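You operate a simulated robot arm through the tools that you are given. There is no shell and no other tool. Be economical: measure what you need, move in short steps, check, and stop when the job is done.

Carry out the task below with a simulated robot arm. There is one attempt and no reset: what you move stays moved.

JOB
Uncap the white outlet bend, soap the black connector on the soap pad and seat it in the socket.
Fine: lay the dust cap on the tray in the low carton.

The check looks at the end state, three seconds after you hand in, the way a careful person would. Anything else that was tipped, shoved, dropped, spilled or broken makes it a failure. Lids that push on must go on centred and level and be pressed home; caps that screw on are set level and turned clockwise until they are tight.

ROBOT AND FRAMES
A 7-joint arm with a two-finger parallel gripper, fixed in place. Base frame: the origin is at the foot of the arm, x ahead of it, y to its left, z up. Readings come in m, degrees, newtons and seconds.
With the tool pointing down near the work surface it reaches from about 0.28 to 0.68 m from the base axis. Its first joint turns from -66.0 to 66.0 degrees. Payload 1.57 kg.
The TCP is the grasp point between the finger pads, 0.03 m short of the fingertips. In the tool frame z runs along the fingers and y along their closing line. The gripper opens to 0.11 m. The fingers are 0.024 m wide and 0.012 m thick; the gripper's body (0.048 by 0.112 m) begins 0.078 m behind the TCP.
Orientation is told as [roll, pitch, yaw] about the base's x, y, z axes, in that order, counted from this pose: with the fingers straight down and closing along the base's y, the tool's x points along the base's -x, its y along +y and its z along -z.

CONTROLS
- The arm moves only by the tool jog_arm. Its argument "targets" is one flat list of numbers, 6 for each row, row after row: the shift along the base's x, y, z in m, then the turn, a rotation vector about the base's x, y, z in rad. In form: [x, y, z, ax, ay, az, x, y, z, ax, ay, az, ...]. A call has 1 to 20 rows; each row shifts and turns the commanded pose from where the row before left it. "fingers" is the opening, from 0 (shut) to 1 (fully open), set as the call begins (left out, the last holds). Each row takes 0.2 s and may step no farther than 0.05 m and 8.6 degrees from the row before; otherwise, or with a gripper value out of range, the whole call is refused. A pose out of reach is approached as far as the arm can. The call stops where the force on the tool passes 40 N (or 10 N more than at its start, if that is more) or the arm is blocked; 0.2 s more then pass. The fingers move at their own pace (about 0.108 m/s each) and stop on an object; they squeeze with about 26 N. The grip force told is the motor's: it shows also when the fingers shut on nothing. Time passes only in rows, and 0.2 s behind the last, so rows that do not move let the fingers close. It gives the time, the measured TCP pose, the force on the tool (base axes), the opening and the grip force at its end, in the units of the frame above (readings bear some noise), with the torque about the TCP (base axes, N m) and any sound that the robot's microphone picked up, and new pictures: "views" is both (left out), scene, wrist or none.
- Cameras (640 x 400 px; columns grow to the right, rows downward): "scene" is fixed at [0.1649, -0.393, 1.3998]; the picture's right is [0.78, -0.63, 0.00], its down [-0.39, -0.49, -0.78] and it looks along [0.49, 0.61, -0.63] (base axes); focal length 279 px, centre (320, 200). "wrist" rides on the gripper at [0.07, 0.016, -0.141] in the tool frame; the picture's right is [-0.23, 0.97, 0.00], its down [-0.85, -0.20, -0.48] and it looks along [-0.47, -0.11, 0.88] (tool axes); focal length 222 px, centre (320, 200). There is no depth. A picture from a camera that has moved, and an enlarged one, comes with that camera's place and axes in the base frame and with its lens.
- close_up(camera, box): a new picture of the part [left, top, right, bottom] of that camera's present view, enlarged. It takes no simulated time.
- hand_in(): hands the job in; it is judged then, once.

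Go step by step. Nothing tells you positions but the pictures and the camera data: compare them with the known pose of the tool, close in by small moves and look again before you grip or let go. The budget is 120 turns and 200 pictures, counting those below and the enlarged ones. Unless the task says otherwise, let go and move clear before handing in, and close with one line.

The tools are called after ">>>" as a command line: name --argument value ..., lists and objects as JSON in quotes. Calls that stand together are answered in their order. jog_arm: Moves the arm, as the interface text tells. Its arguments: {"type":"object","properties":{"targets":{"type":"array"},"fingers":{"type":"number"},"views":{"type":"string","enum":["both","scene","wrist","none"]}},"required":["targets"]} The other tools are called the same way: close_up (camera, box) takes an enlarged picture of a part of a camera's view; hand_in () hands the job in.

At the start:

```text
clock: 0.0
tool_pos: [0.3434, 0.1633, 1.1693]
tcp_rot: [0.0, 0.0, 0.0]
wrist_force: [0.7, 0.3, 0.4]
ft_torque: [0.0, 0.03, -0.03]
gripper_width: 0.1099
grip_force: 0.1
```

scene: 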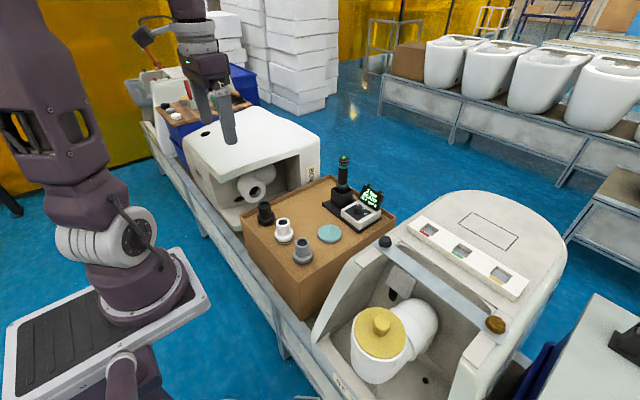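
wrist: 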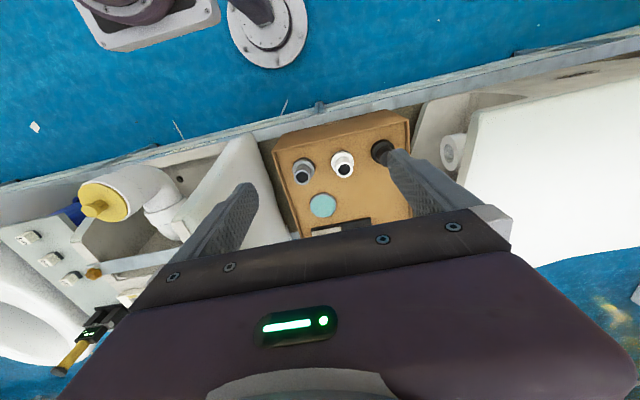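

I see a toilet with a white bend capped in yellow, and a carton with black, white and grey connectors and a teal pad. I'll enlarge the regions to find the details.

>>> close_up --camera "scene" --box '[230, 140, 430, 265]'

>>> close_up --camera "scene" --box '[310, 220, 550, 400]'

>>> close_up --camera "scene" --box '[130, 40, 330, 200]'

>>> close_up --camera "wrist" --box '[0, 100, 320, 300]'

```text
3.20 times, centred on (330, 202) of scene
camera zoom: at [0.1649, -0.393, 1.3998], right [0.78, -0.63, 0.0], down [-0.39, -0.49, -0.78], along [0.49, 0.61, -0.63], focal length 893 px, centre (288, 192)
```

zoom: 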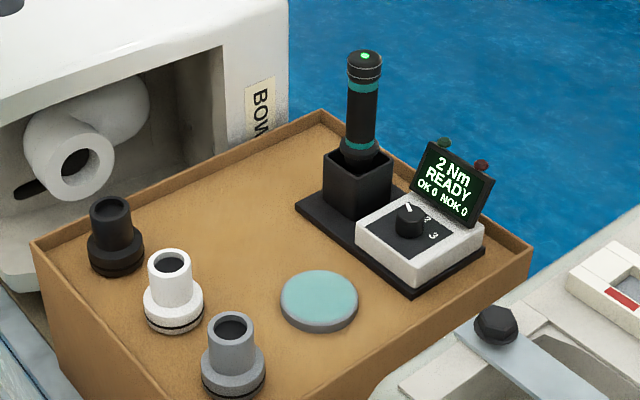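

```text
2.22 times, centred on (430, 310) of scene
camera zoom: at [0.1649, -0.393, 1.3998], right [0.78, -0.63, 0.0], down [-0.39, -0.49, -0.78], along [0.49, 0.61, -0.63], focal length 620 px, centre (76, -44)
```

zoom: 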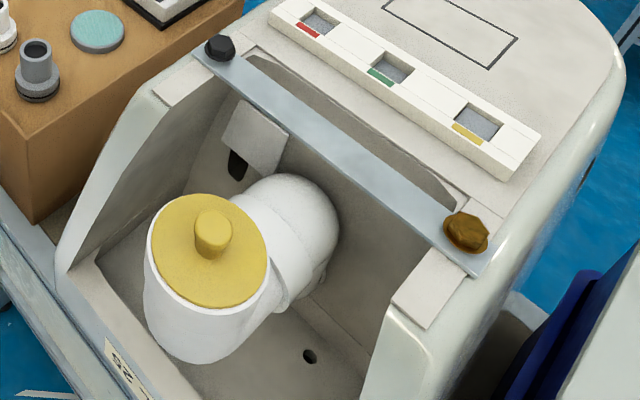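

```text
2.50 times, centred on (230, 120) of scene
camera zoom: at [0.1649, -0.393, 1.3998], right [0.78, -0.63, 0.0], down [-0.39, -0.49, -0.78], along [0.49, 0.61, -0.63], focal length 698 px, centre (545, 400)
```

zoom: 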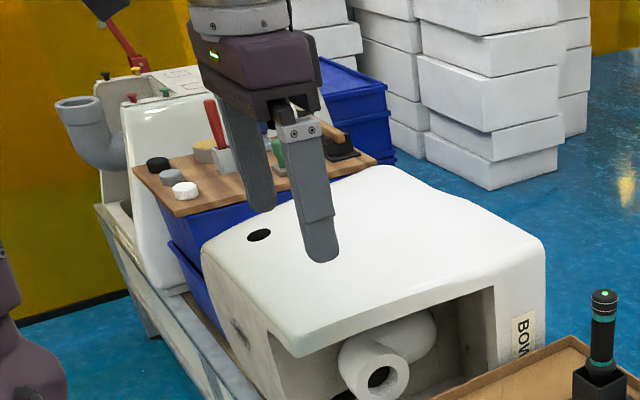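

```text
2.00 times, centred on (160, 200) of wrist
camera zoom: at [0.2729, 0.1804, 1.3113], right [0.23, 0.97, 0.0], down [0.85, -0.2, 0.48], along [0.47, -0.11, -0.88], focal length 444 px, centre (640, 200)
```

zoom: 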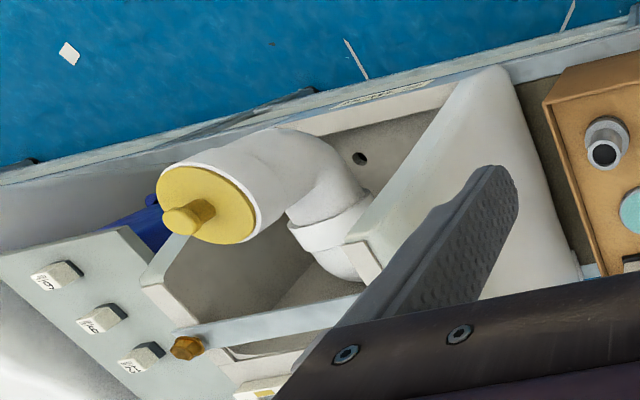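

Need to find the low carton and tray; looking further at the right-hand edge and the far areas.

>>> close_up --camera "scene" --box '[480, 240, 640, 400]'

>>> close_up --camera "wrist" --box '[0, 180, 200, 400]'

>>> close_up --camera "wrist" --box '[240, 90, 480, 250]'

>>> close_up --camera "scene" --box '[140, 60, 260, 150]'

```text
2.50 times, centred on (560, 320) of scene
camera zoom: at [0.1649, -0.393, 1.3998], right [0.78, -0.63, 0.0], down [-0.39, -0.49, -0.78], along [0.49, 0.61, -0.63], focal length 698 px, centre (-280, -100)
```

zoom: 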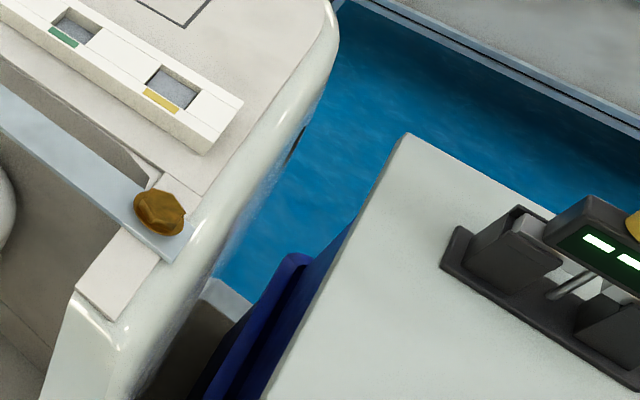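

```text
1.82 times, centred on (100, 290) of wrist
camera zoom: at [0.2729, 0.1804, 1.3113], right [0.23, 0.97, 0.0], down [0.85, -0.2, 0.48], along [0.47, -0.11, -0.88], focal length 404 px, centre (720, 36)
```

zoom: 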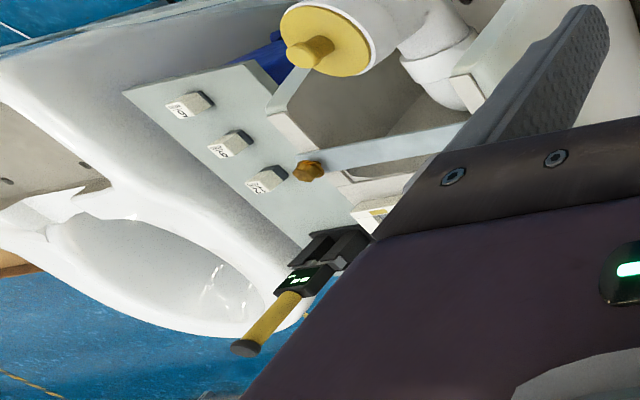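

```text
2.50 times, centred on (360, 170) of wrist
camera zoom: at [0.2729, 0.1804, 1.3113], right [0.23, 0.97, 0.0], down [0.85, -0.2, 0.48], along [0.47, -0.11, -0.88], focal length 555 px, centre (220, 275)
```

zoom: 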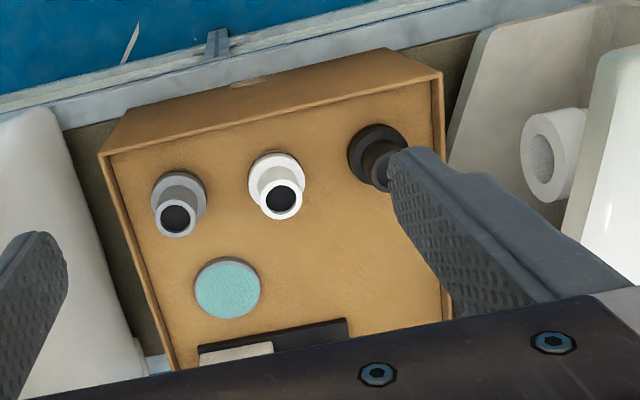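

```text
4.44 times, centred on (200, 105) of scene
camera zoom: at [0.1649, -0.393, 1.3998], right [0.78, -0.63, 0.0], down [-0.39, -0.49, -0.78], along [0.49, 0.61, -0.63], focal length 1240 px, centre (853, 622)
```

zoom: 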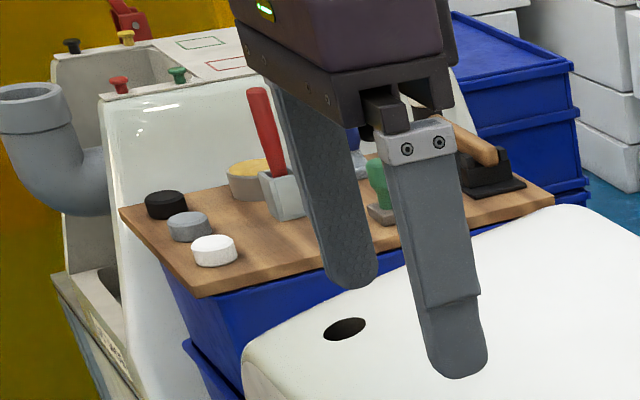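

The yellow-capped bend stands near (0.385, -0.277), with the knob top at z≈0.967. The black connector is near (0.48, 0.308), top z≈0.775, in the cardboard carton. I'll go above the cap first.

>>> jog_arm --targets '[0.004, -0.044, -0.008, 0, 0, 0, 0.004, -0.044, -0.008, 0, 0, 0, 0.004, -0.044, -0.008, 0, 0, 0, 0.004, -0.044, -0.008, 0, 0, 0, 0.004, -0.044, -0.008, 0, 0, 0, 0.004, -0.044, -0.008, 0, 0, 0, 0.004, -0.044, -0.008, 0, 0, 0, 0.004, -0.044, -0.008, 0, 0, 0, 0.004, -0.044, -0.008, 0, 0, 0, 0.004, -0.044, -0.008, 0, 0, 0, 0, 0, 0, 0, 0, 0]' --fingers 0.6

```text
clock: 2.4
tool_pos: [0.3819, -0.2761, 1.0876]
tcp_rot: [0.0, -0.1, 0.1]
wrist_force: [0.6, 1.0, 0.1]
ft_torque: [0.01, 0.02, 0.0]
gripper_width: 0.0659
grip_force: 0.1
camera wrist: at [0.3125, -0.2585, 1.2298], right [0.23, 0.97, 0.0], down [0.85, -0.2, 0.48], along [0.47, -0.11, -0.88], focal length 222 px, centre (320, 200)
```

scene: 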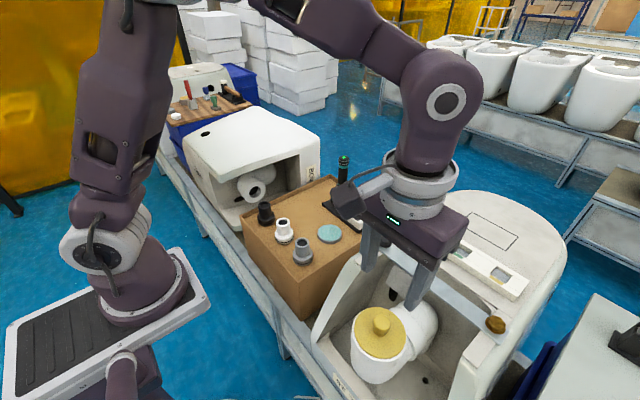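
wrist: 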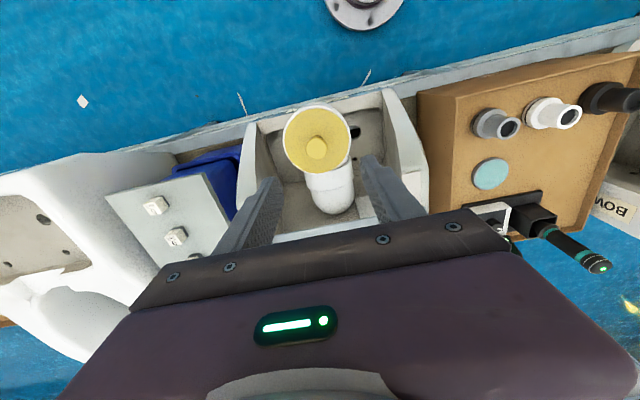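

>>> close_up --camera "wrist" --box '[240, 80, 400, 220]'

>>> close_up --camera "scene" --box '[330, 280, 450, 390]'

>>> close_up --camera "wrist" --box '[410, 50, 640, 280]'

```text
2.86 times, centred on (320, 150) of wrist
camera zoom: at [0.3125, -0.2585, 1.2298], right [0.23, 0.97, 0.0], down [0.85, -0.2, 0.48], along [0.47, -0.11, -0.88], focal length 635 px, centre (320, 343)
```

zoom: 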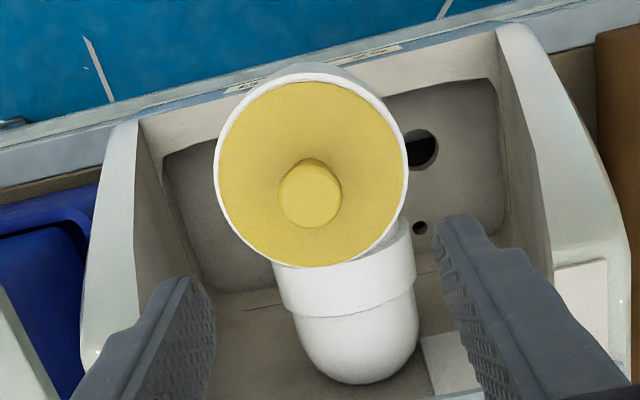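

```text
3.64 times, centred on (390, 335) of scene
camera zoom: at [0.1648, -0.393, 1.3998], right [0.78, -0.63, 0.0], down [-0.39, -0.49, -0.78], along [0.49, 0.61, -0.63], focal length 1015 px, centre (66, -291)
```

zoom: 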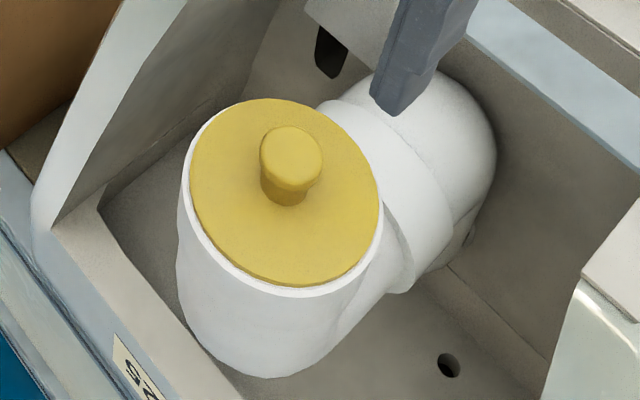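

```text
1.74 times, centred on (525, 165) of wrist
camera zoom: at [0.3125, -0.2585, 1.2298], right [0.23, 0.97, 0.0], down [0.85, -0.2, 0.48], along [0.47, -0.11, -0.88], focal length 386 px, centre (-36, 261)
```

zoom: 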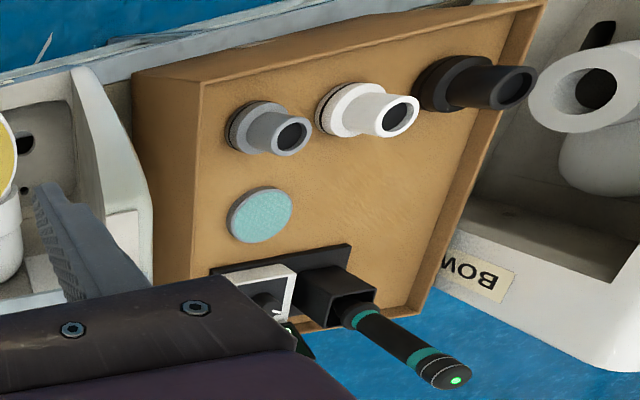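

The knob top is at about (0.385, -0.279, 0.965) and the cap disc at z≈0.927, close to level. I'll descend with the fingers straddling the knob.

>>> jog_arm --targets '[0.001, -0.001, -0.04, 0, 0, 0, 0.001, -0.001, -0.04, 0, 0, 0, 0.001, -0.001, -0.03, 0, 0, 0, 0, 0, -0.008, 0, 0, 0, 0, 0, -0.004, 0, 0, 0]' --fingers 0.55

>>> close_up --camera "scene" --box '[330, 280, 450, 390]'

>>> close_up --camera "wrist" --box '[240, 80, 400, 220]'

```text
clock: 3.6
tool_pos: [0.3858, -0.2794, 0.9679]
tcp_rot: [0.0, 0.0, 0.0]
wrist_force: [-0.4, -0.7, -0.8]
ft_torque: [0.01, 0.01, 0.03]
gripper_width: 0.0606
grip_force: 0.0
camera wrist: at [0.3154, -0.2636, 1.1089], right [0.23, 0.97, 0.0], down [0.85, -0.2, 0.48], along [0.47, -0.11, -0.88], focal length 222 px, centre (320, 200)
```

scene: 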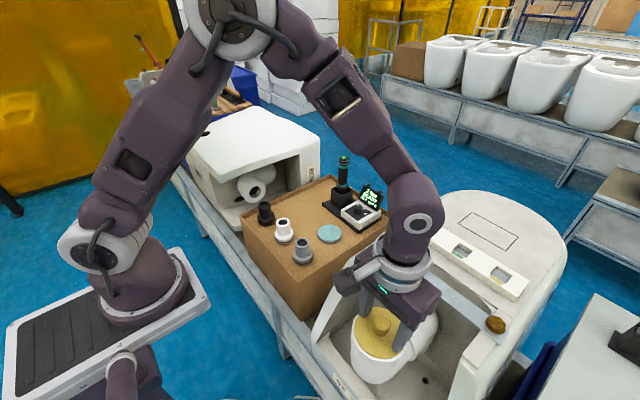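
wrist: 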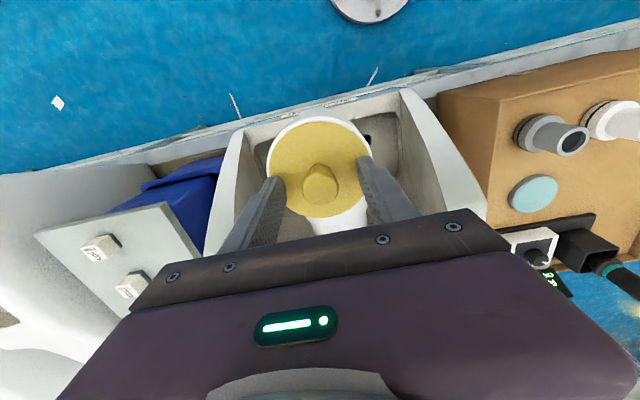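

```text
3.64 times, centred on (390, 335) of scene
camera zoom: at [0.1649, -0.393, 1.3998], right [0.78, -0.63, 0.0], down [-0.39, -0.49, -0.78], along [0.49, 0.61, -0.63], focal length 1015 px, centre (66, -291)
```

zoom: 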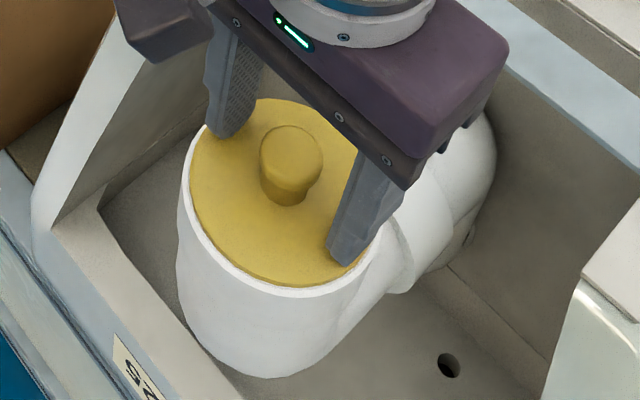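

```text
2.86 times, centred on (320, 150) of wrist
camera zoom: at [0.3154, -0.2636, 1.1089], right [0.23, 0.97, 0.0], down [0.85, -0.2, 0.48], along [0.47, -0.11, -0.88], focal length 635 px, centre (320, 343)
```

zoom: 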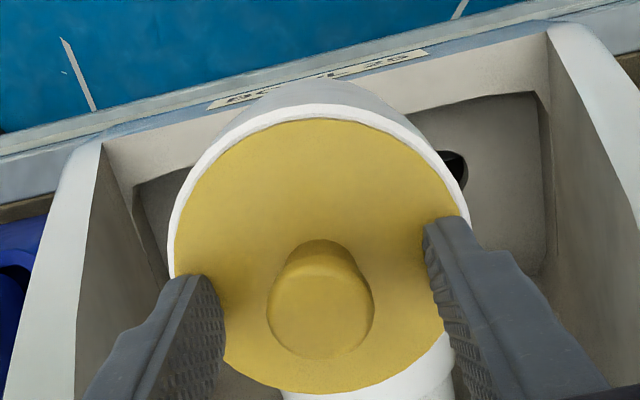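

The knob is centred between the fingers. I'll drop slightly and close.

>>> jog_arm --targets '[-0.002, 0, -0.006, 0, 0, 0]' --views "none"

>>> jog_arm --targets '[0, 0, 0, 0, 0, 0, 0, 0, 0, 0, 0, 0, 0, 0, 0, 0, 0, 0]' --fingers 0 --views "scene"

```text
clock: 4.0
tool_pos: [0.3876, -0.2809, 0.9667]
tcp_rot: [-0.1, -0.3, 0.0]
wrist_force: [-2.4, 2.5, 13.5]
ft_torque: [0.36, 0.08, 0.05]
gripper_width: 0.0607
grip_force: 0.0
stopped in row 1: the force on the tool passed its limit at 58 N (the readings are from after the stop); the commanded pose is now the measured one
```

```text
clock: 4.8
tool_pos: [0.3855, -0.2827, 0.9668]
tcp_rot: [-0.5, -0.4, 0.0]
wrist_force: [4.1, -9.4, 26.6]
ft_torque: [0.06, 0.04, 0.02]
gripper_width: 0.0264
grip_force: 26.1
```

scene: 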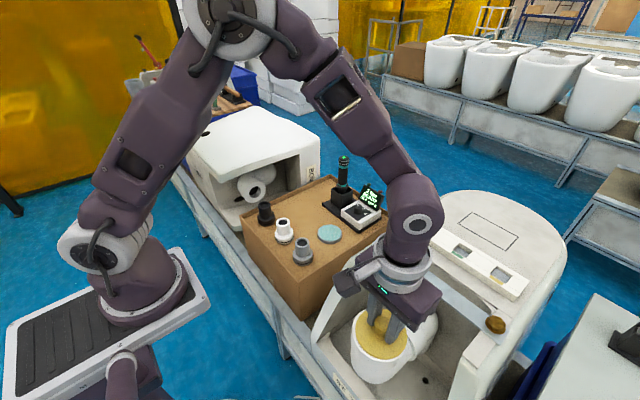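

The tips touched the cap's face at z≈0.937, and the fingers now hold the knob (26 mm). I'll lift gently.

>>> jog_arm --targets '[0, 0, 0.003, 0, 0, 0, 0, 0, 0.003, 0, 0, 0, 0, 0, 0.003, 0, 0, 0, 0, 0, 0.004, 0, 0, 0]' --views "scene"

>>> close_up --camera "scene" --box '[330, 280, 450, 390]'

```text
clock: 5.8
tool_pos: [0.3863, -0.2808, 0.9803]
tcp_rot: [-0.2, -0.3, 0.0]
wrist_force: [-0.2, -0.6, -0.7]
ft_torque: [-0.01, 0.04, 0.02]
gripper_width: 0.0265
grip_force: 26.4
```

scene: 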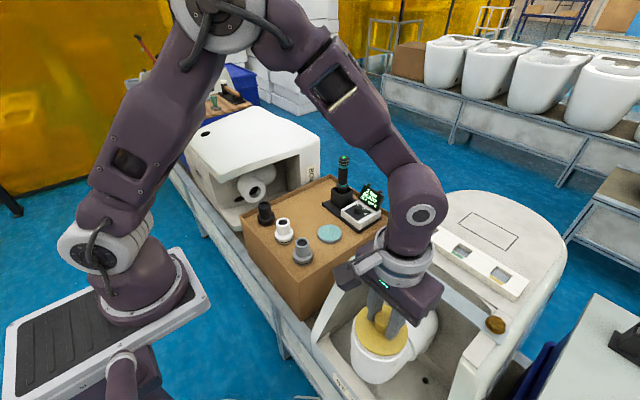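

```text
3.64 times, centred on (390, 335) of scene
camera zoom: at [0.1649, -0.393, 1.3998], right [0.78, -0.63, 0.0], down [-0.39, -0.49, -0.78], along [0.49, 0.61, -0.63], focal length 1015 px, centre (66, -291)
```

zoom: 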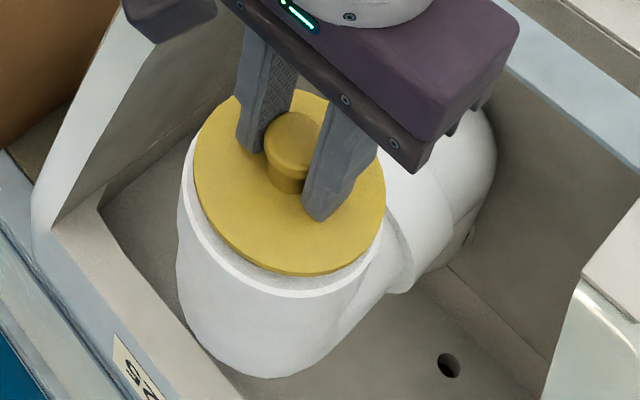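

The cap is lifting freely. I'll raise it clear and look at the socket.

>>> jog_arm --targets '[0, 0, 0.02, 0, 0, 0, 0, 0, 0.03, 0, 0, 0, 0, 0, 0.04, 0, 0, 0, 0, 0, 0.04, 0, 0, 0, 0, 0, 0.03, 0, 0, 0]'

>>> close_up --camera "scene" --box '[330, 230, 470, 390]'

```text
clock: 7.0
tool_pos: [0.3874, -0.2793, 1.1402]
tcp_rot: [-0.2, -0.3, 0.0]
wrist_force: [-1.0, -0.3, 0.1]
ft_torque: [0.02, -0.01, 0.03]
gripper_width: 0.0263
grip_force: 25.6
camera wrist: at [0.3167, -0.2632, 1.2814], right [0.23, 0.97, 0.0], down [0.85, -0.2, 0.48], along [0.47, -0.11, -0.88], focal length 222 px, centre (320, 200)
```

scene: 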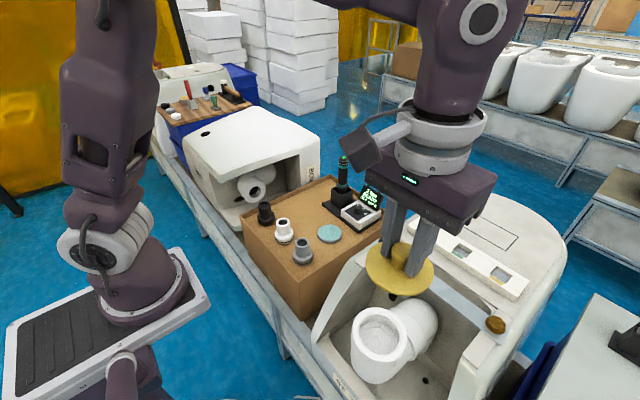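
wrist: 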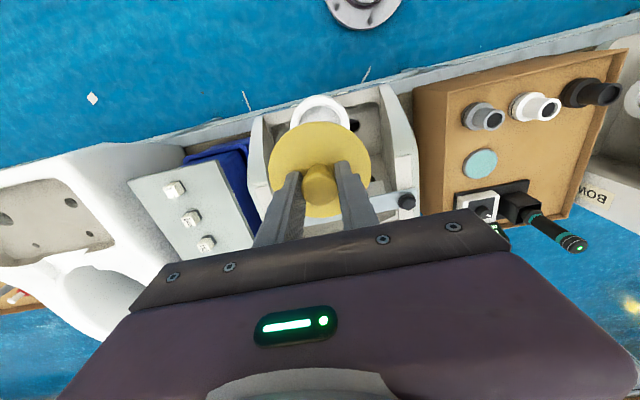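

```text
2.50 times, centred on (400, 310) of scene
camera zoom: at [0.1649, -0.3929, 1.3998], right [0.78, -0.63, 0.0], down [-0.39, -0.49, -0.78], along [0.49, 0.61, -0.63], focal length 698 px, centre (120, -75)
```

zoom: 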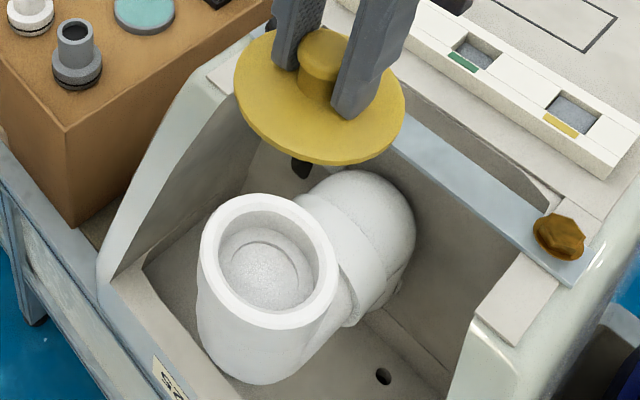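

The cap is off and the socket is visible. The tray in the cardboard carton has free space near (0.585, 0.265), between the black connector and the driver stand. I'll carry the cap there, staying high.

>>> jog_arm --targets '[0.0152, 0.0418, 0, 0, 0, 0, 0.0152, 0.0418, 0, 0, 0, 0, 0.0152, 0.0418, 0, 0, 0, 0, 0.0152, 0.0418, 0, 0, 0, 0, 0.0152, 0.0418, 0, 0, 0, 0, 0.0152, 0.0418, 0, 0, 0, 0, 0.0152, 0.0418, 0, 0, 0, 0, 0.0152, 0.0418, 0, 0, 0, 0, 0.0152, 0.0418, 0, 0, 0, 0, 0.0152, 0.0418, -0.02, 0, 0, 0, 0.0152, 0.0418, -0.02, 0, 0, 0, 0.0152, 0.0418, -0.02, 0, 0, 0, 0.0152, 0.0418, -0.02, 0, 0, 0, 0, 0, -0.04, 0, 0, 0, 0, 0, -0.04, 0, 0, 0, 0, 0, -0.04, 0, 0, 0]'

>>> close_up --camera "scene" --box '[230, 140, 430, 265]'

```text
clock: 10.4
tool_pos: [0.5852, 0.2621, 0.9406]
tcp_rot: [-0.1, -0.3, 0.0]
wrist_force: [0.1, -0.3, -0.7]
ft_torque: [-0.01, 0.0, -0.02]
gripper_width: 0.0261
grip_force: 26.1
camera wrist: at [0.5146, 0.2796, 1.0822], right [0.23, 0.97, 0.0], down [0.85, -0.2, 0.48], along [0.47, -0.11, -0.88], focal length 222 px, centre (320, 200)
```

scene: 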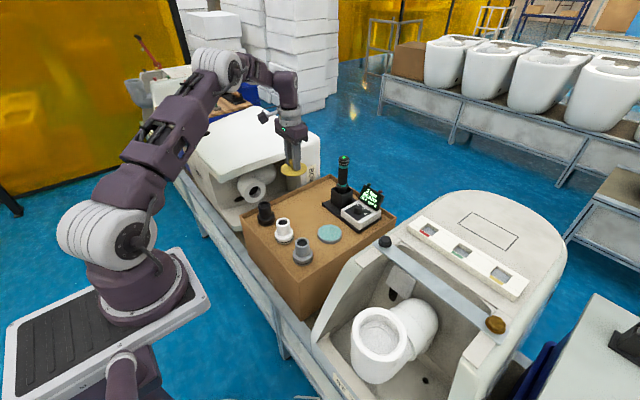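
wrist: 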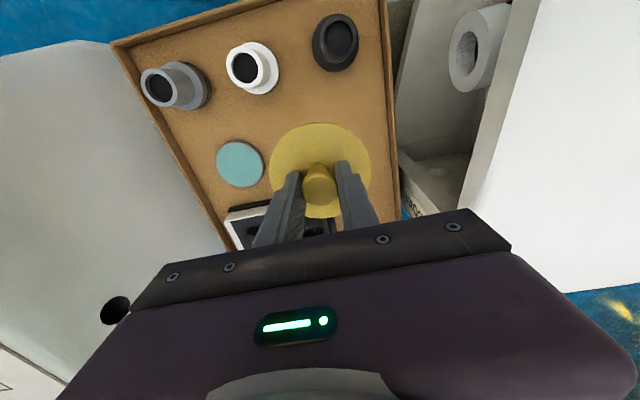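

```text
3.20 times, centred on (330, 202) of scene
camera zoom: at [0.1649, -0.3929, 1.3998], right [0.78, -0.63, 0.0], down [-0.39, -0.49, -0.78], along [0.49, 0.61, -0.63], focal length 893 px, centre (288, 192)
```

zoom: 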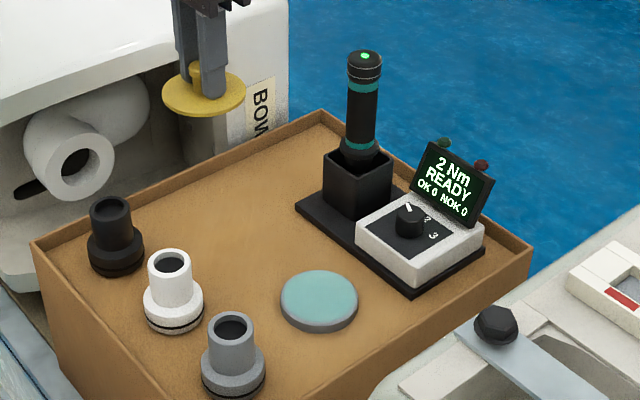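

Position is clear of neighbours. I'll descend to just over the tray.

>>> jog_arm --targets '[0, 0, -0.04, 0, 0, 0, 0, 0, -0.04, 0, 0, 0, 0, 0, -0.04, 0, 0, 0, 0, 0, -0.03, 0, 0, 0]'

>>> close_up --camera "scene" --box '[230, 140, 430, 265]'

```text
clock: 11.4
tool_pos: [0.5851, 0.2645, 0.7889]
tcp_rot: [-0.2, -0.3, 0.0]
wrist_force: [0.1, -0.4, -0.4]
ft_torque: [-0.01, 0.01, 0.03]
gripper_width: 0.0263
grip_force: 25.7
camera wrist: at [0.5137, 0.2807, 0.9303], right [0.23, 0.97, 0.0], down [0.85, -0.2, 0.48], along [0.47, -0.11, -0.88], focal length 222 px, centre (320, 200)
```

scene: 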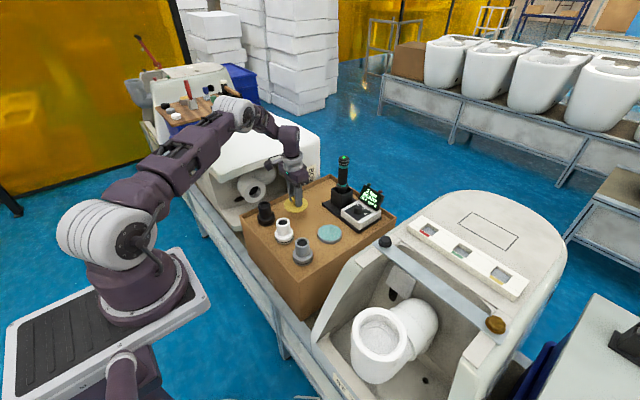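
wrist: 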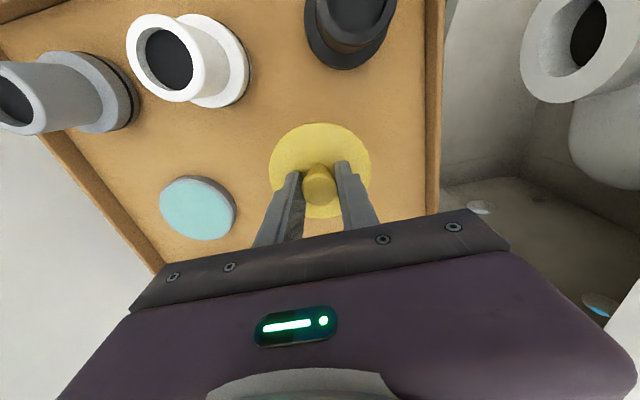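

```text
3.20 times, centred on (330, 202) of scene
camera zoom: at [0.1649, -0.3929, 1.3998], right [0.78, -0.63, 0.0], down [-0.39, -0.49, -0.78], along [0.49, 0.61, -0.63], focal length 893 px, centre (288, 192)
```

zoom: 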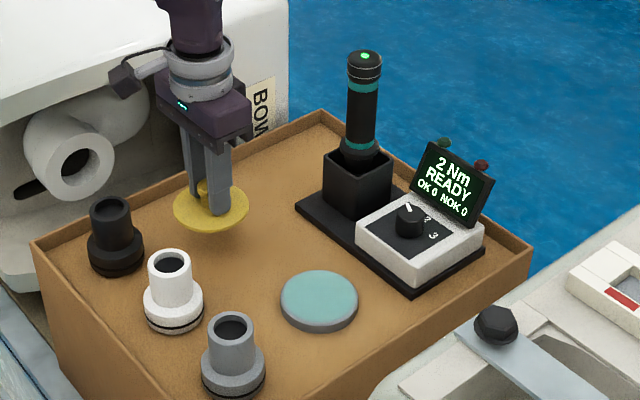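

Clear all round. I'll lower in small steps until it touches.

>>> jog_arm --targets '[0, 0, -0.02, 0, 0, 0, 0, 0, -0.012, 0, 0, 0, 0, 0, -0.006, 0, 0, 0, 0, 0, -0.003, 0, 0, 0, 0, 0, -0.003, 0, 0, 0]' --views "none"

>>> close_up --camera "scene" --box '[250, 150, 350, 240]'

```text
clock: 12.6
tool_pos: [0.5843, 0.2617, 0.7449]
tcp_rot: [-0.1, -0.3, 0.0]
wrist_force: [0.0, -0.3, -0.1]
ft_torque: [0.03, 0.01, 0.03]
gripper_width: 0.0263
grip_force: 26.1
```

```text
4.44 times, centred on (300, 195) of scene
camera zoom: at [0.1649, -0.393, 1.3998], right [0.78, -0.63, 0.0], down [-0.39, -0.49, -0.78], along [0.49, 0.61, -0.63], focal length 1240 px, centre (409, 222)
```

zoom: 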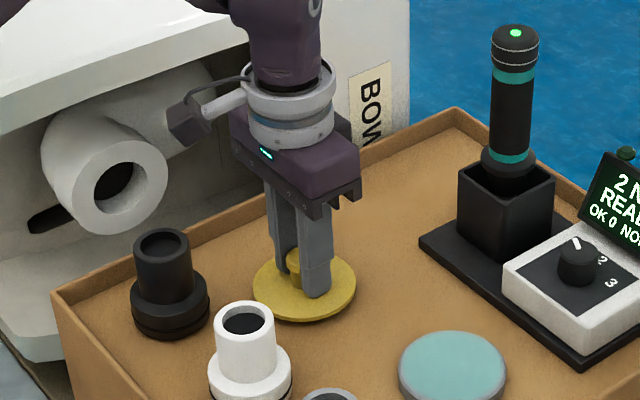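

>>> jog_arm --targets '[0, 0, -0.003, 0, 0, 0, 0, 0, -0.003, 0, 0, 0, 0, 0, -0.003, 0, 0, 0, 0, 0, -0.003, 0, 0, 0]' --views "none"

```text
clock: 13.2
tool_pos: [0.5865, 0.2634, 0.7425]
tcp_rot: [-0.1, -0.5, 0.1]
wrist_force: [0.5, -0.3, 9.0]
ft_torque: [0.04, 0.06, -0.03]
gripper_width: 0.0263
grip_force: 26.3
stopped in row 2: the force on the tool passed its limit at 48 N (the readings are from after the stop); the commanded pose is now the measured one
```

The cap is down on the tray. I'll let go and rise.

>>> jog_arm --targets '[0, 0, 0, 0, 0, 0, 0, 0, 0, 0, 0, 0, 0, 0, 0.02, 0, 0, 0, 0, 0, 0.04, 0, 0, 0, 0, 0, 0.04, 0, 0, 0, 0, 0, 0.04, 0, 0, 0]' --fingers 0.6

>>> close_up --camera "scene" --box '[250, 150, 350, 240]'

>>> close_up --camera "wrist" --box '[100, 0, 420, 200]'

```text
clock: 14.6
tool_pos: [0.5841, 0.2626, 0.8842]
tcp_rot: [-0.2, -0.4, 0.1]
wrist_force: [-0.4, 0.2, -0.5]
ft_torque: [-0.01, 0.01, -0.03]
gripper_width: 0.0659
grip_force: 0.1
camera wrist: at [0.5129, 0.2795, 1.0247], right [0.23, 0.97, 0.0], down [0.85, -0.2, 0.48], along [0.47, -0.11, -0.87], focal length 222 px, centre (320, 200)
```

scene: 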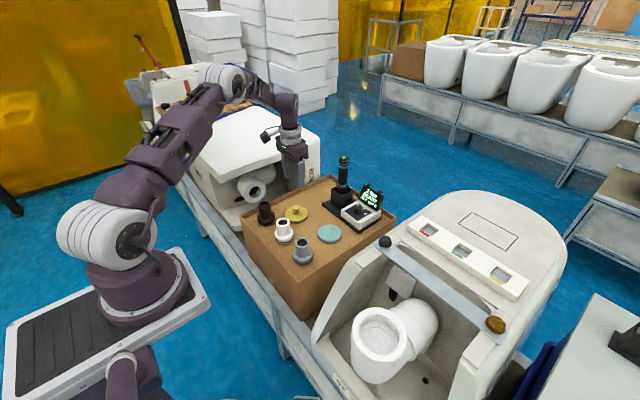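
wrist: 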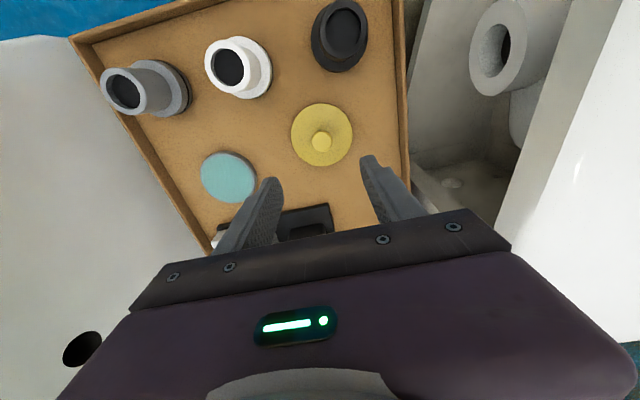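

```text
4.44 times, centred on (300, 195) of scene
camera zoom: at [0.1648, -0.393, 1.3998], right [0.78, -0.63, 0.0], down [-0.39, -0.49, -0.78], along [0.49, 0.61, -0.63], focal length 1240 px, centre (409, 222)
```

zoom: 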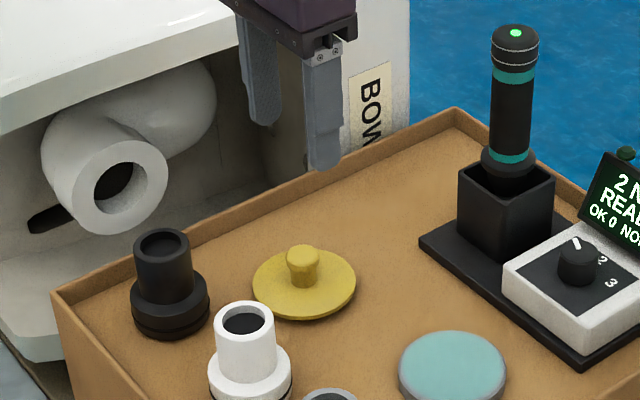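

```text
2.00 times, centred on (260, 100) of wrist
camera zoom: at [0.5129, 0.2795, 1.0247], right [0.23, 0.97, 0.0], down [0.85, -0.2, 0.48], along [0.47, -0.11, -0.87], focal length 444 px, centre (440, 400)
```

zoom: 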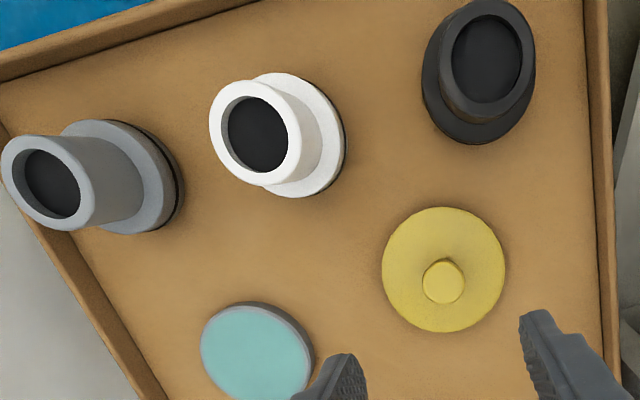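

The cap rests level on the tray. The black connector's top is at about (0.4805, 0.3087, 0.779), so I'll move above it with the fingers wide.

>>> jog_arm --targets '[-0.035, 0.0155, 0, 0, 0, 0, -0.035, 0.0155, 0, 0, 0, 0, -0.034, 0.015, 0, 0, 0, 0, 0, 0, -0.03, 0, 0, 0, 0, 0, 0, 0, 0, 0]' --fingers 0.8

>>> close_up --camera "scene" --box '[220, 140, 320, 240]'

>>> close_up --camera "wrist" --box '[220, 60, 420, 220]'

```text
clock: 15.8
tool_pos: [0.4826, 0.3103, 0.853]
tcp_rot: [-0.1, -0.3, 0.0]
wrist_force: [-0.1, 0.0, -0.5]
ft_torque: [-0.02, -0.02, 0.0]
gripper_width: 0.0879
grip_force: 0.1
camera wrist: at [0.4113, 0.3266, 0.995], right [0.23, 0.97, 0.0], down [0.85, -0.2, 0.49], along [0.47, -0.11, -0.87], focal length 222 px, centre (320, 200)
```

scene: 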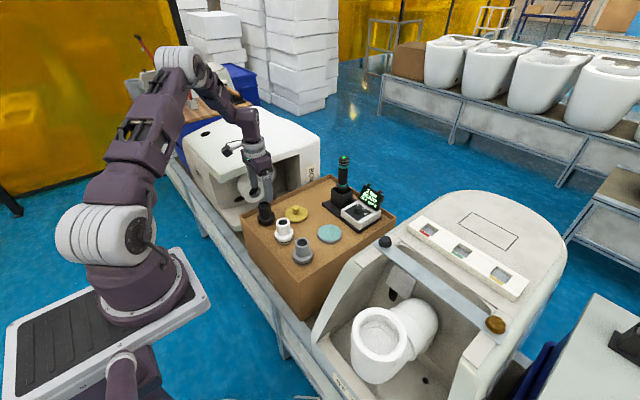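
wrist: 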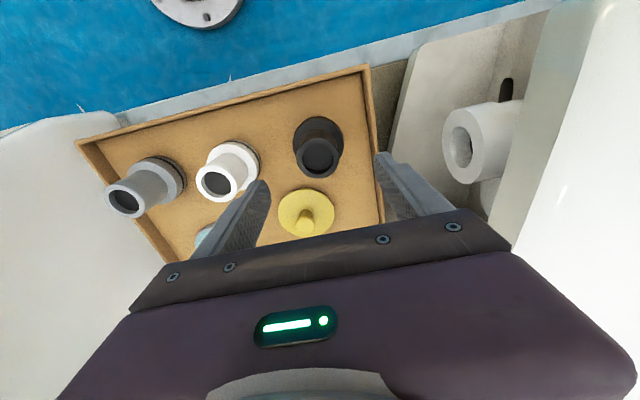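

```text
4.00 times, centred on (270, 190) of scene
camera zoom: at [0.1649, -0.3929, 1.3998], right [0.78, -0.63, 0.0], down [-0.39, -0.49, -0.78], along [0.49, 0.61, -0.63], focal length 1116 px, centre (520, 240)
```

zoom: 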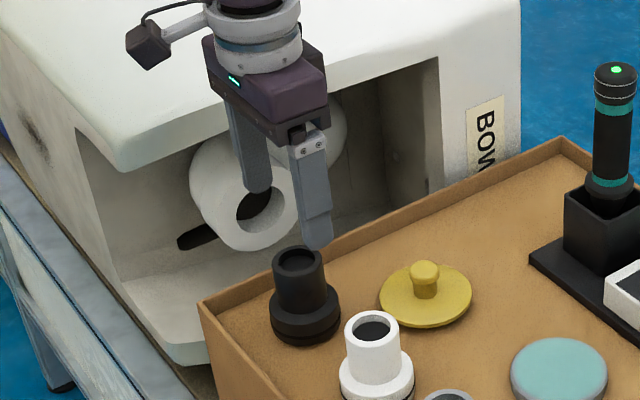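

```text
2.50 times, centred on (320, 140) of wrist
camera zoom: at [0.4113, 0.3266, 0.995], right [0.23, 0.97, 0.0], down [0.85, -0.2, 0.49], along [0.47, -0.11, -0.87], focal length 555 px, centre (320, 350)
```

zoom: 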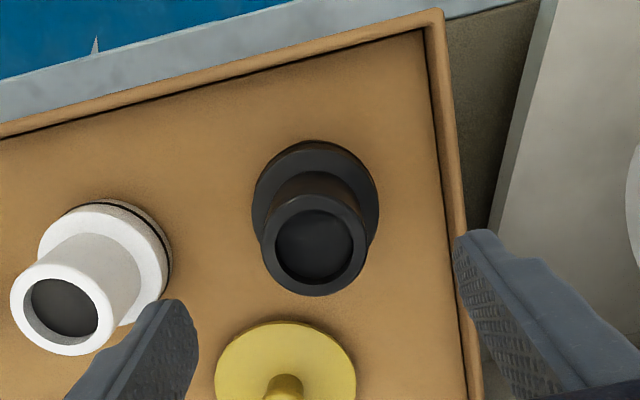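

The connector lies between the fingers. I'll correct slightly and go down to the tube, above its flange.

>>> jog_arm --targets '[-0.002, -0.0015, -0.03, 0, 0, 0, 0, 0, -0.03, 0, 0, 0, 0, 0, -0.012, 0, 0, 0, 0, 0, -0.004, 0, 0, 0]'

>>> close_up --camera "scene" --box '[230, 170, 310, 240]'

>>> close_up --camera "wrist" --box '[220, 60, 420, 220]'

```text
clock: 16.8
tool_pos: [0.4809, 0.3063, 0.778]
tcp_rot: [-0.1, -0.5, 0.0]
wrist_force: [0.9, -0.7, 0.0]
ft_torque: [0.03, 0.01, -0.01]
gripper_width: 0.0881
grip_force: 0.1
camera wrist: at [0.4083, 0.3244, 0.918], right [0.23, 0.97, 0.0], down [0.85, -0.2, 0.49], along [0.47, -0.11, -0.87], focal length 222 px, centre (320, 200)
```

scene: 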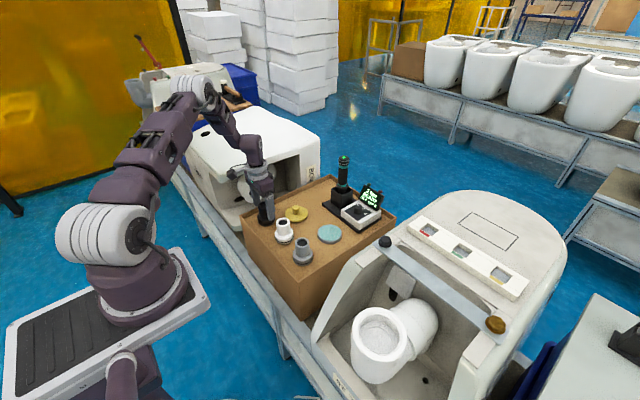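
wrist: 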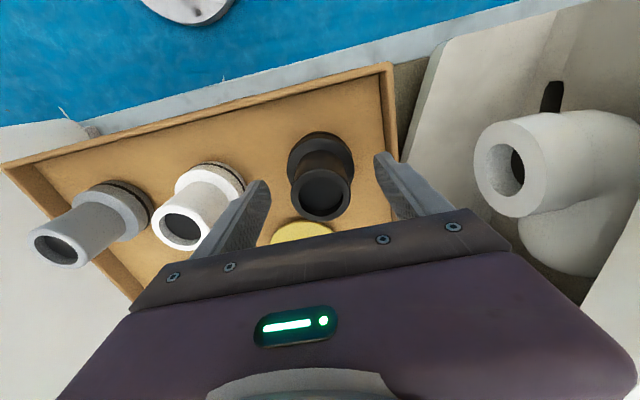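

```text
5.71 times, centred on (270, 205) of scene
camera zoom: at [0.1649, -0.393, 1.3998], right [0.78, -0.63, 0.0], down [-0.39, -0.49, -0.78], along [0.49, 0.61, -0.63], focal length 1595 px, centre (606, 171)
```

zoom: 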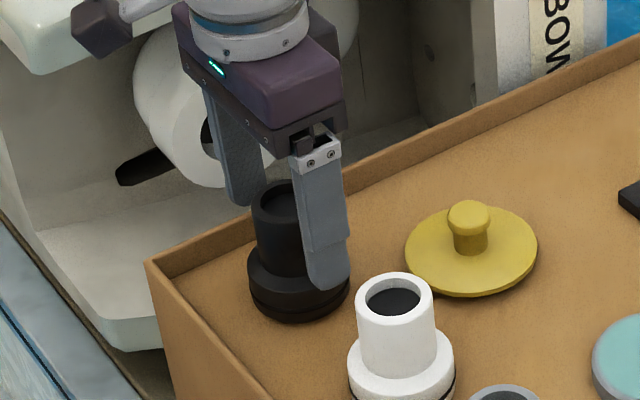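

```text
2.50 times, centred on (320, 140) of wrist
camera zoom: at [0.4083, 0.3244, 0.918], right [0.23, 0.97, 0.0], down [0.85, -0.2, 0.49], along [0.47, -0.11, -0.87], focal length 555 px, centre (320, 350)
```

zoom: 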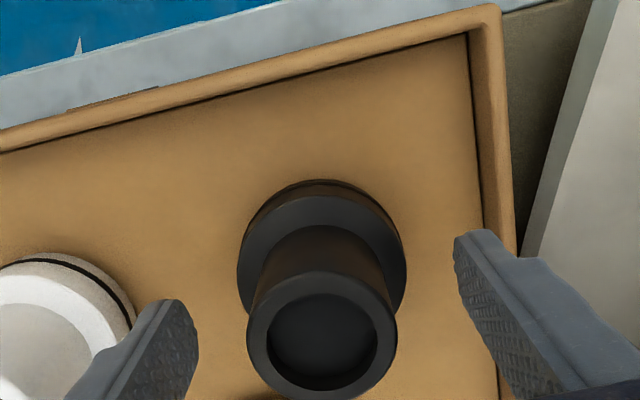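

The tube is centred between the fingers, with the tips above the flange. Closing.

>>> jog_arm --targets '[-0.001, 0, -0.002, 0, 0, 0, 0, 0, 0, 0, 0, 0, 0, 0, 0, 0, 0, 0, 0, 0, 0, 0, 0, 0]' --fingers 0 --views "none"

>>> close_up --camera "wrist" --box '[220, 60, 420, 220]'

```text
clock: 17.8
tool_pos: [0.4787, 0.3068, 0.7759]
tcp_rot: [-0.1, -0.5, 0.1]
wrist_force: [0.0, -1.2, 7.1]
ft_torque: [0.07, -0.09, -0.01]
gripper_width: 0.0426
grip_force: 25.8
```

```text
2.50 times, centred on (320, 140) of wrist
camera zoom: at [0.4072, 0.3244, 0.9168], right [0.23, 0.97, 0.0], down [0.85, -0.2, 0.49], along [0.47, -0.11, -0.87], focal length 555 px, centre (320, 350)
```

zoom: 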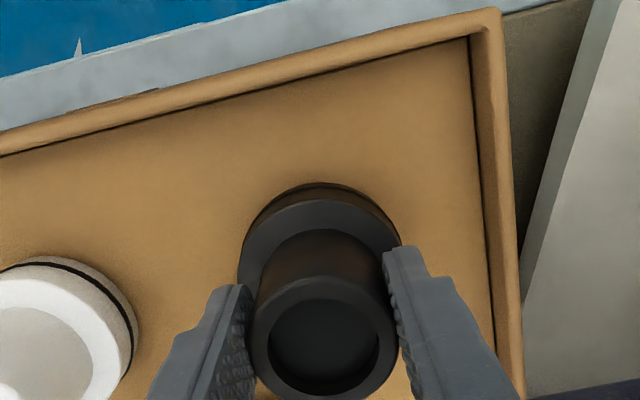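

It's held at 42.6 mm. I'll lift and carry it over the soap pad near (0.614, 0.111).

>>> jog_arm --targets '[0, 0, 0.01, 0, 0, 0, 0, 0, 0.03, 0, 0, 0, 0, 0, 0.04, 0, 0, 0, 0, 0, 0.04, 0, 0, 0, 0.0225, -0.0327, 0, 0, 0, 0, 0.0225, -0.0327, 0, 0, 0, 0, 0.0225, -0.0327, 0, 0, 0, 0, 0.0225, -0.0327, 0, 0, 0, 0, 0.0225, -0.0327, 0, 0, 0, 0, 0.0225, -0.0327, 0, 0, 0, 0, 0, 0, 0, 0, 0, 0]'

>>> close_up --camera "scene" --box '[260, 140, 420, 260]'

>>> close_up --camera "wrist" --box '[220, 60, 420, 220]'

```text
clock: 20.1
tool_pos: [0.6144, 0.1121, 0.8946]
tcp_rot: [-0.2, -0.4, 0.0]
wrist_force: [0.4, 1.1, -1.6]
ft_torque: [-0.03, 0.0, 0.0]
gripper_width: 0.0428
grip_force: 26.0
camera wrist: at [0.543, 0.1289, 1.035], right [0.23, 0.97, 0.0], down [0.85, -0.2, 0.48], along [0.47, -0.11, -0.87], focal length 222 px, centre (320, 200)
```

scene: 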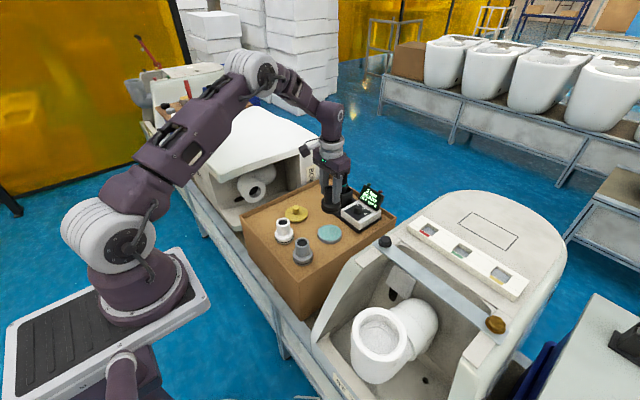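
wrist: 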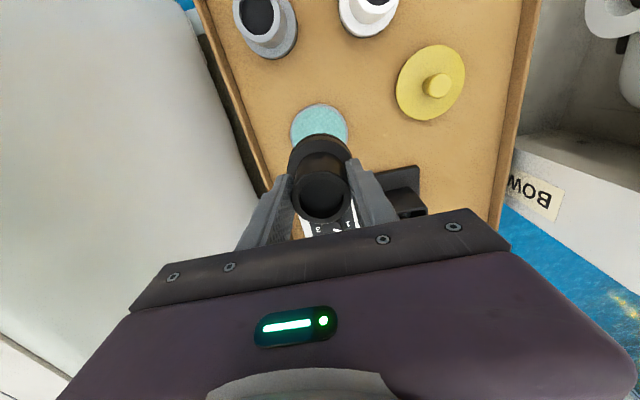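

```text
3.33 times, centred on (340, 200) of scene
camera zoom: at [0.1649, -0.393, 1.3998], right [0.78, -0.63, 0.0], down [-0.39, -0.49, -0.78], along [0.49, 0.61, -0.63], focal length 930 px, centre (253, 200)
```

zoom: 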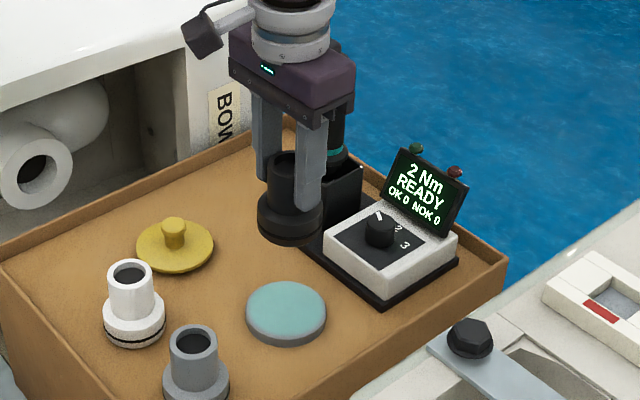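

```text
2.50 times, centred on (320, 140) of wrist
camera zoom: at [0.543, 0.1289, 1.035], right [0.23, 0.97, 0.0], down [0.85, -0.2, 0.48], along [0.47, -0.11, -0.87], focal length 555 px, centre (320, 350)
```

zoom: 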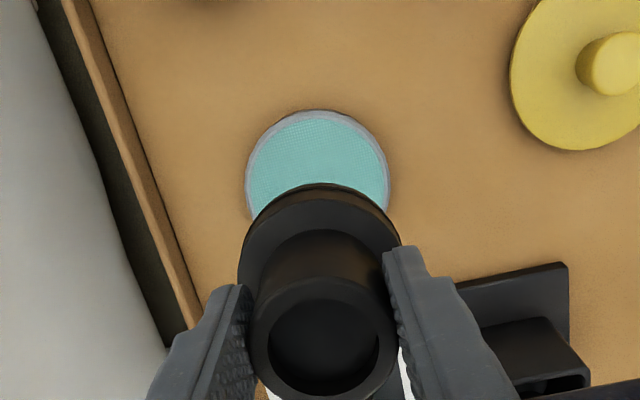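

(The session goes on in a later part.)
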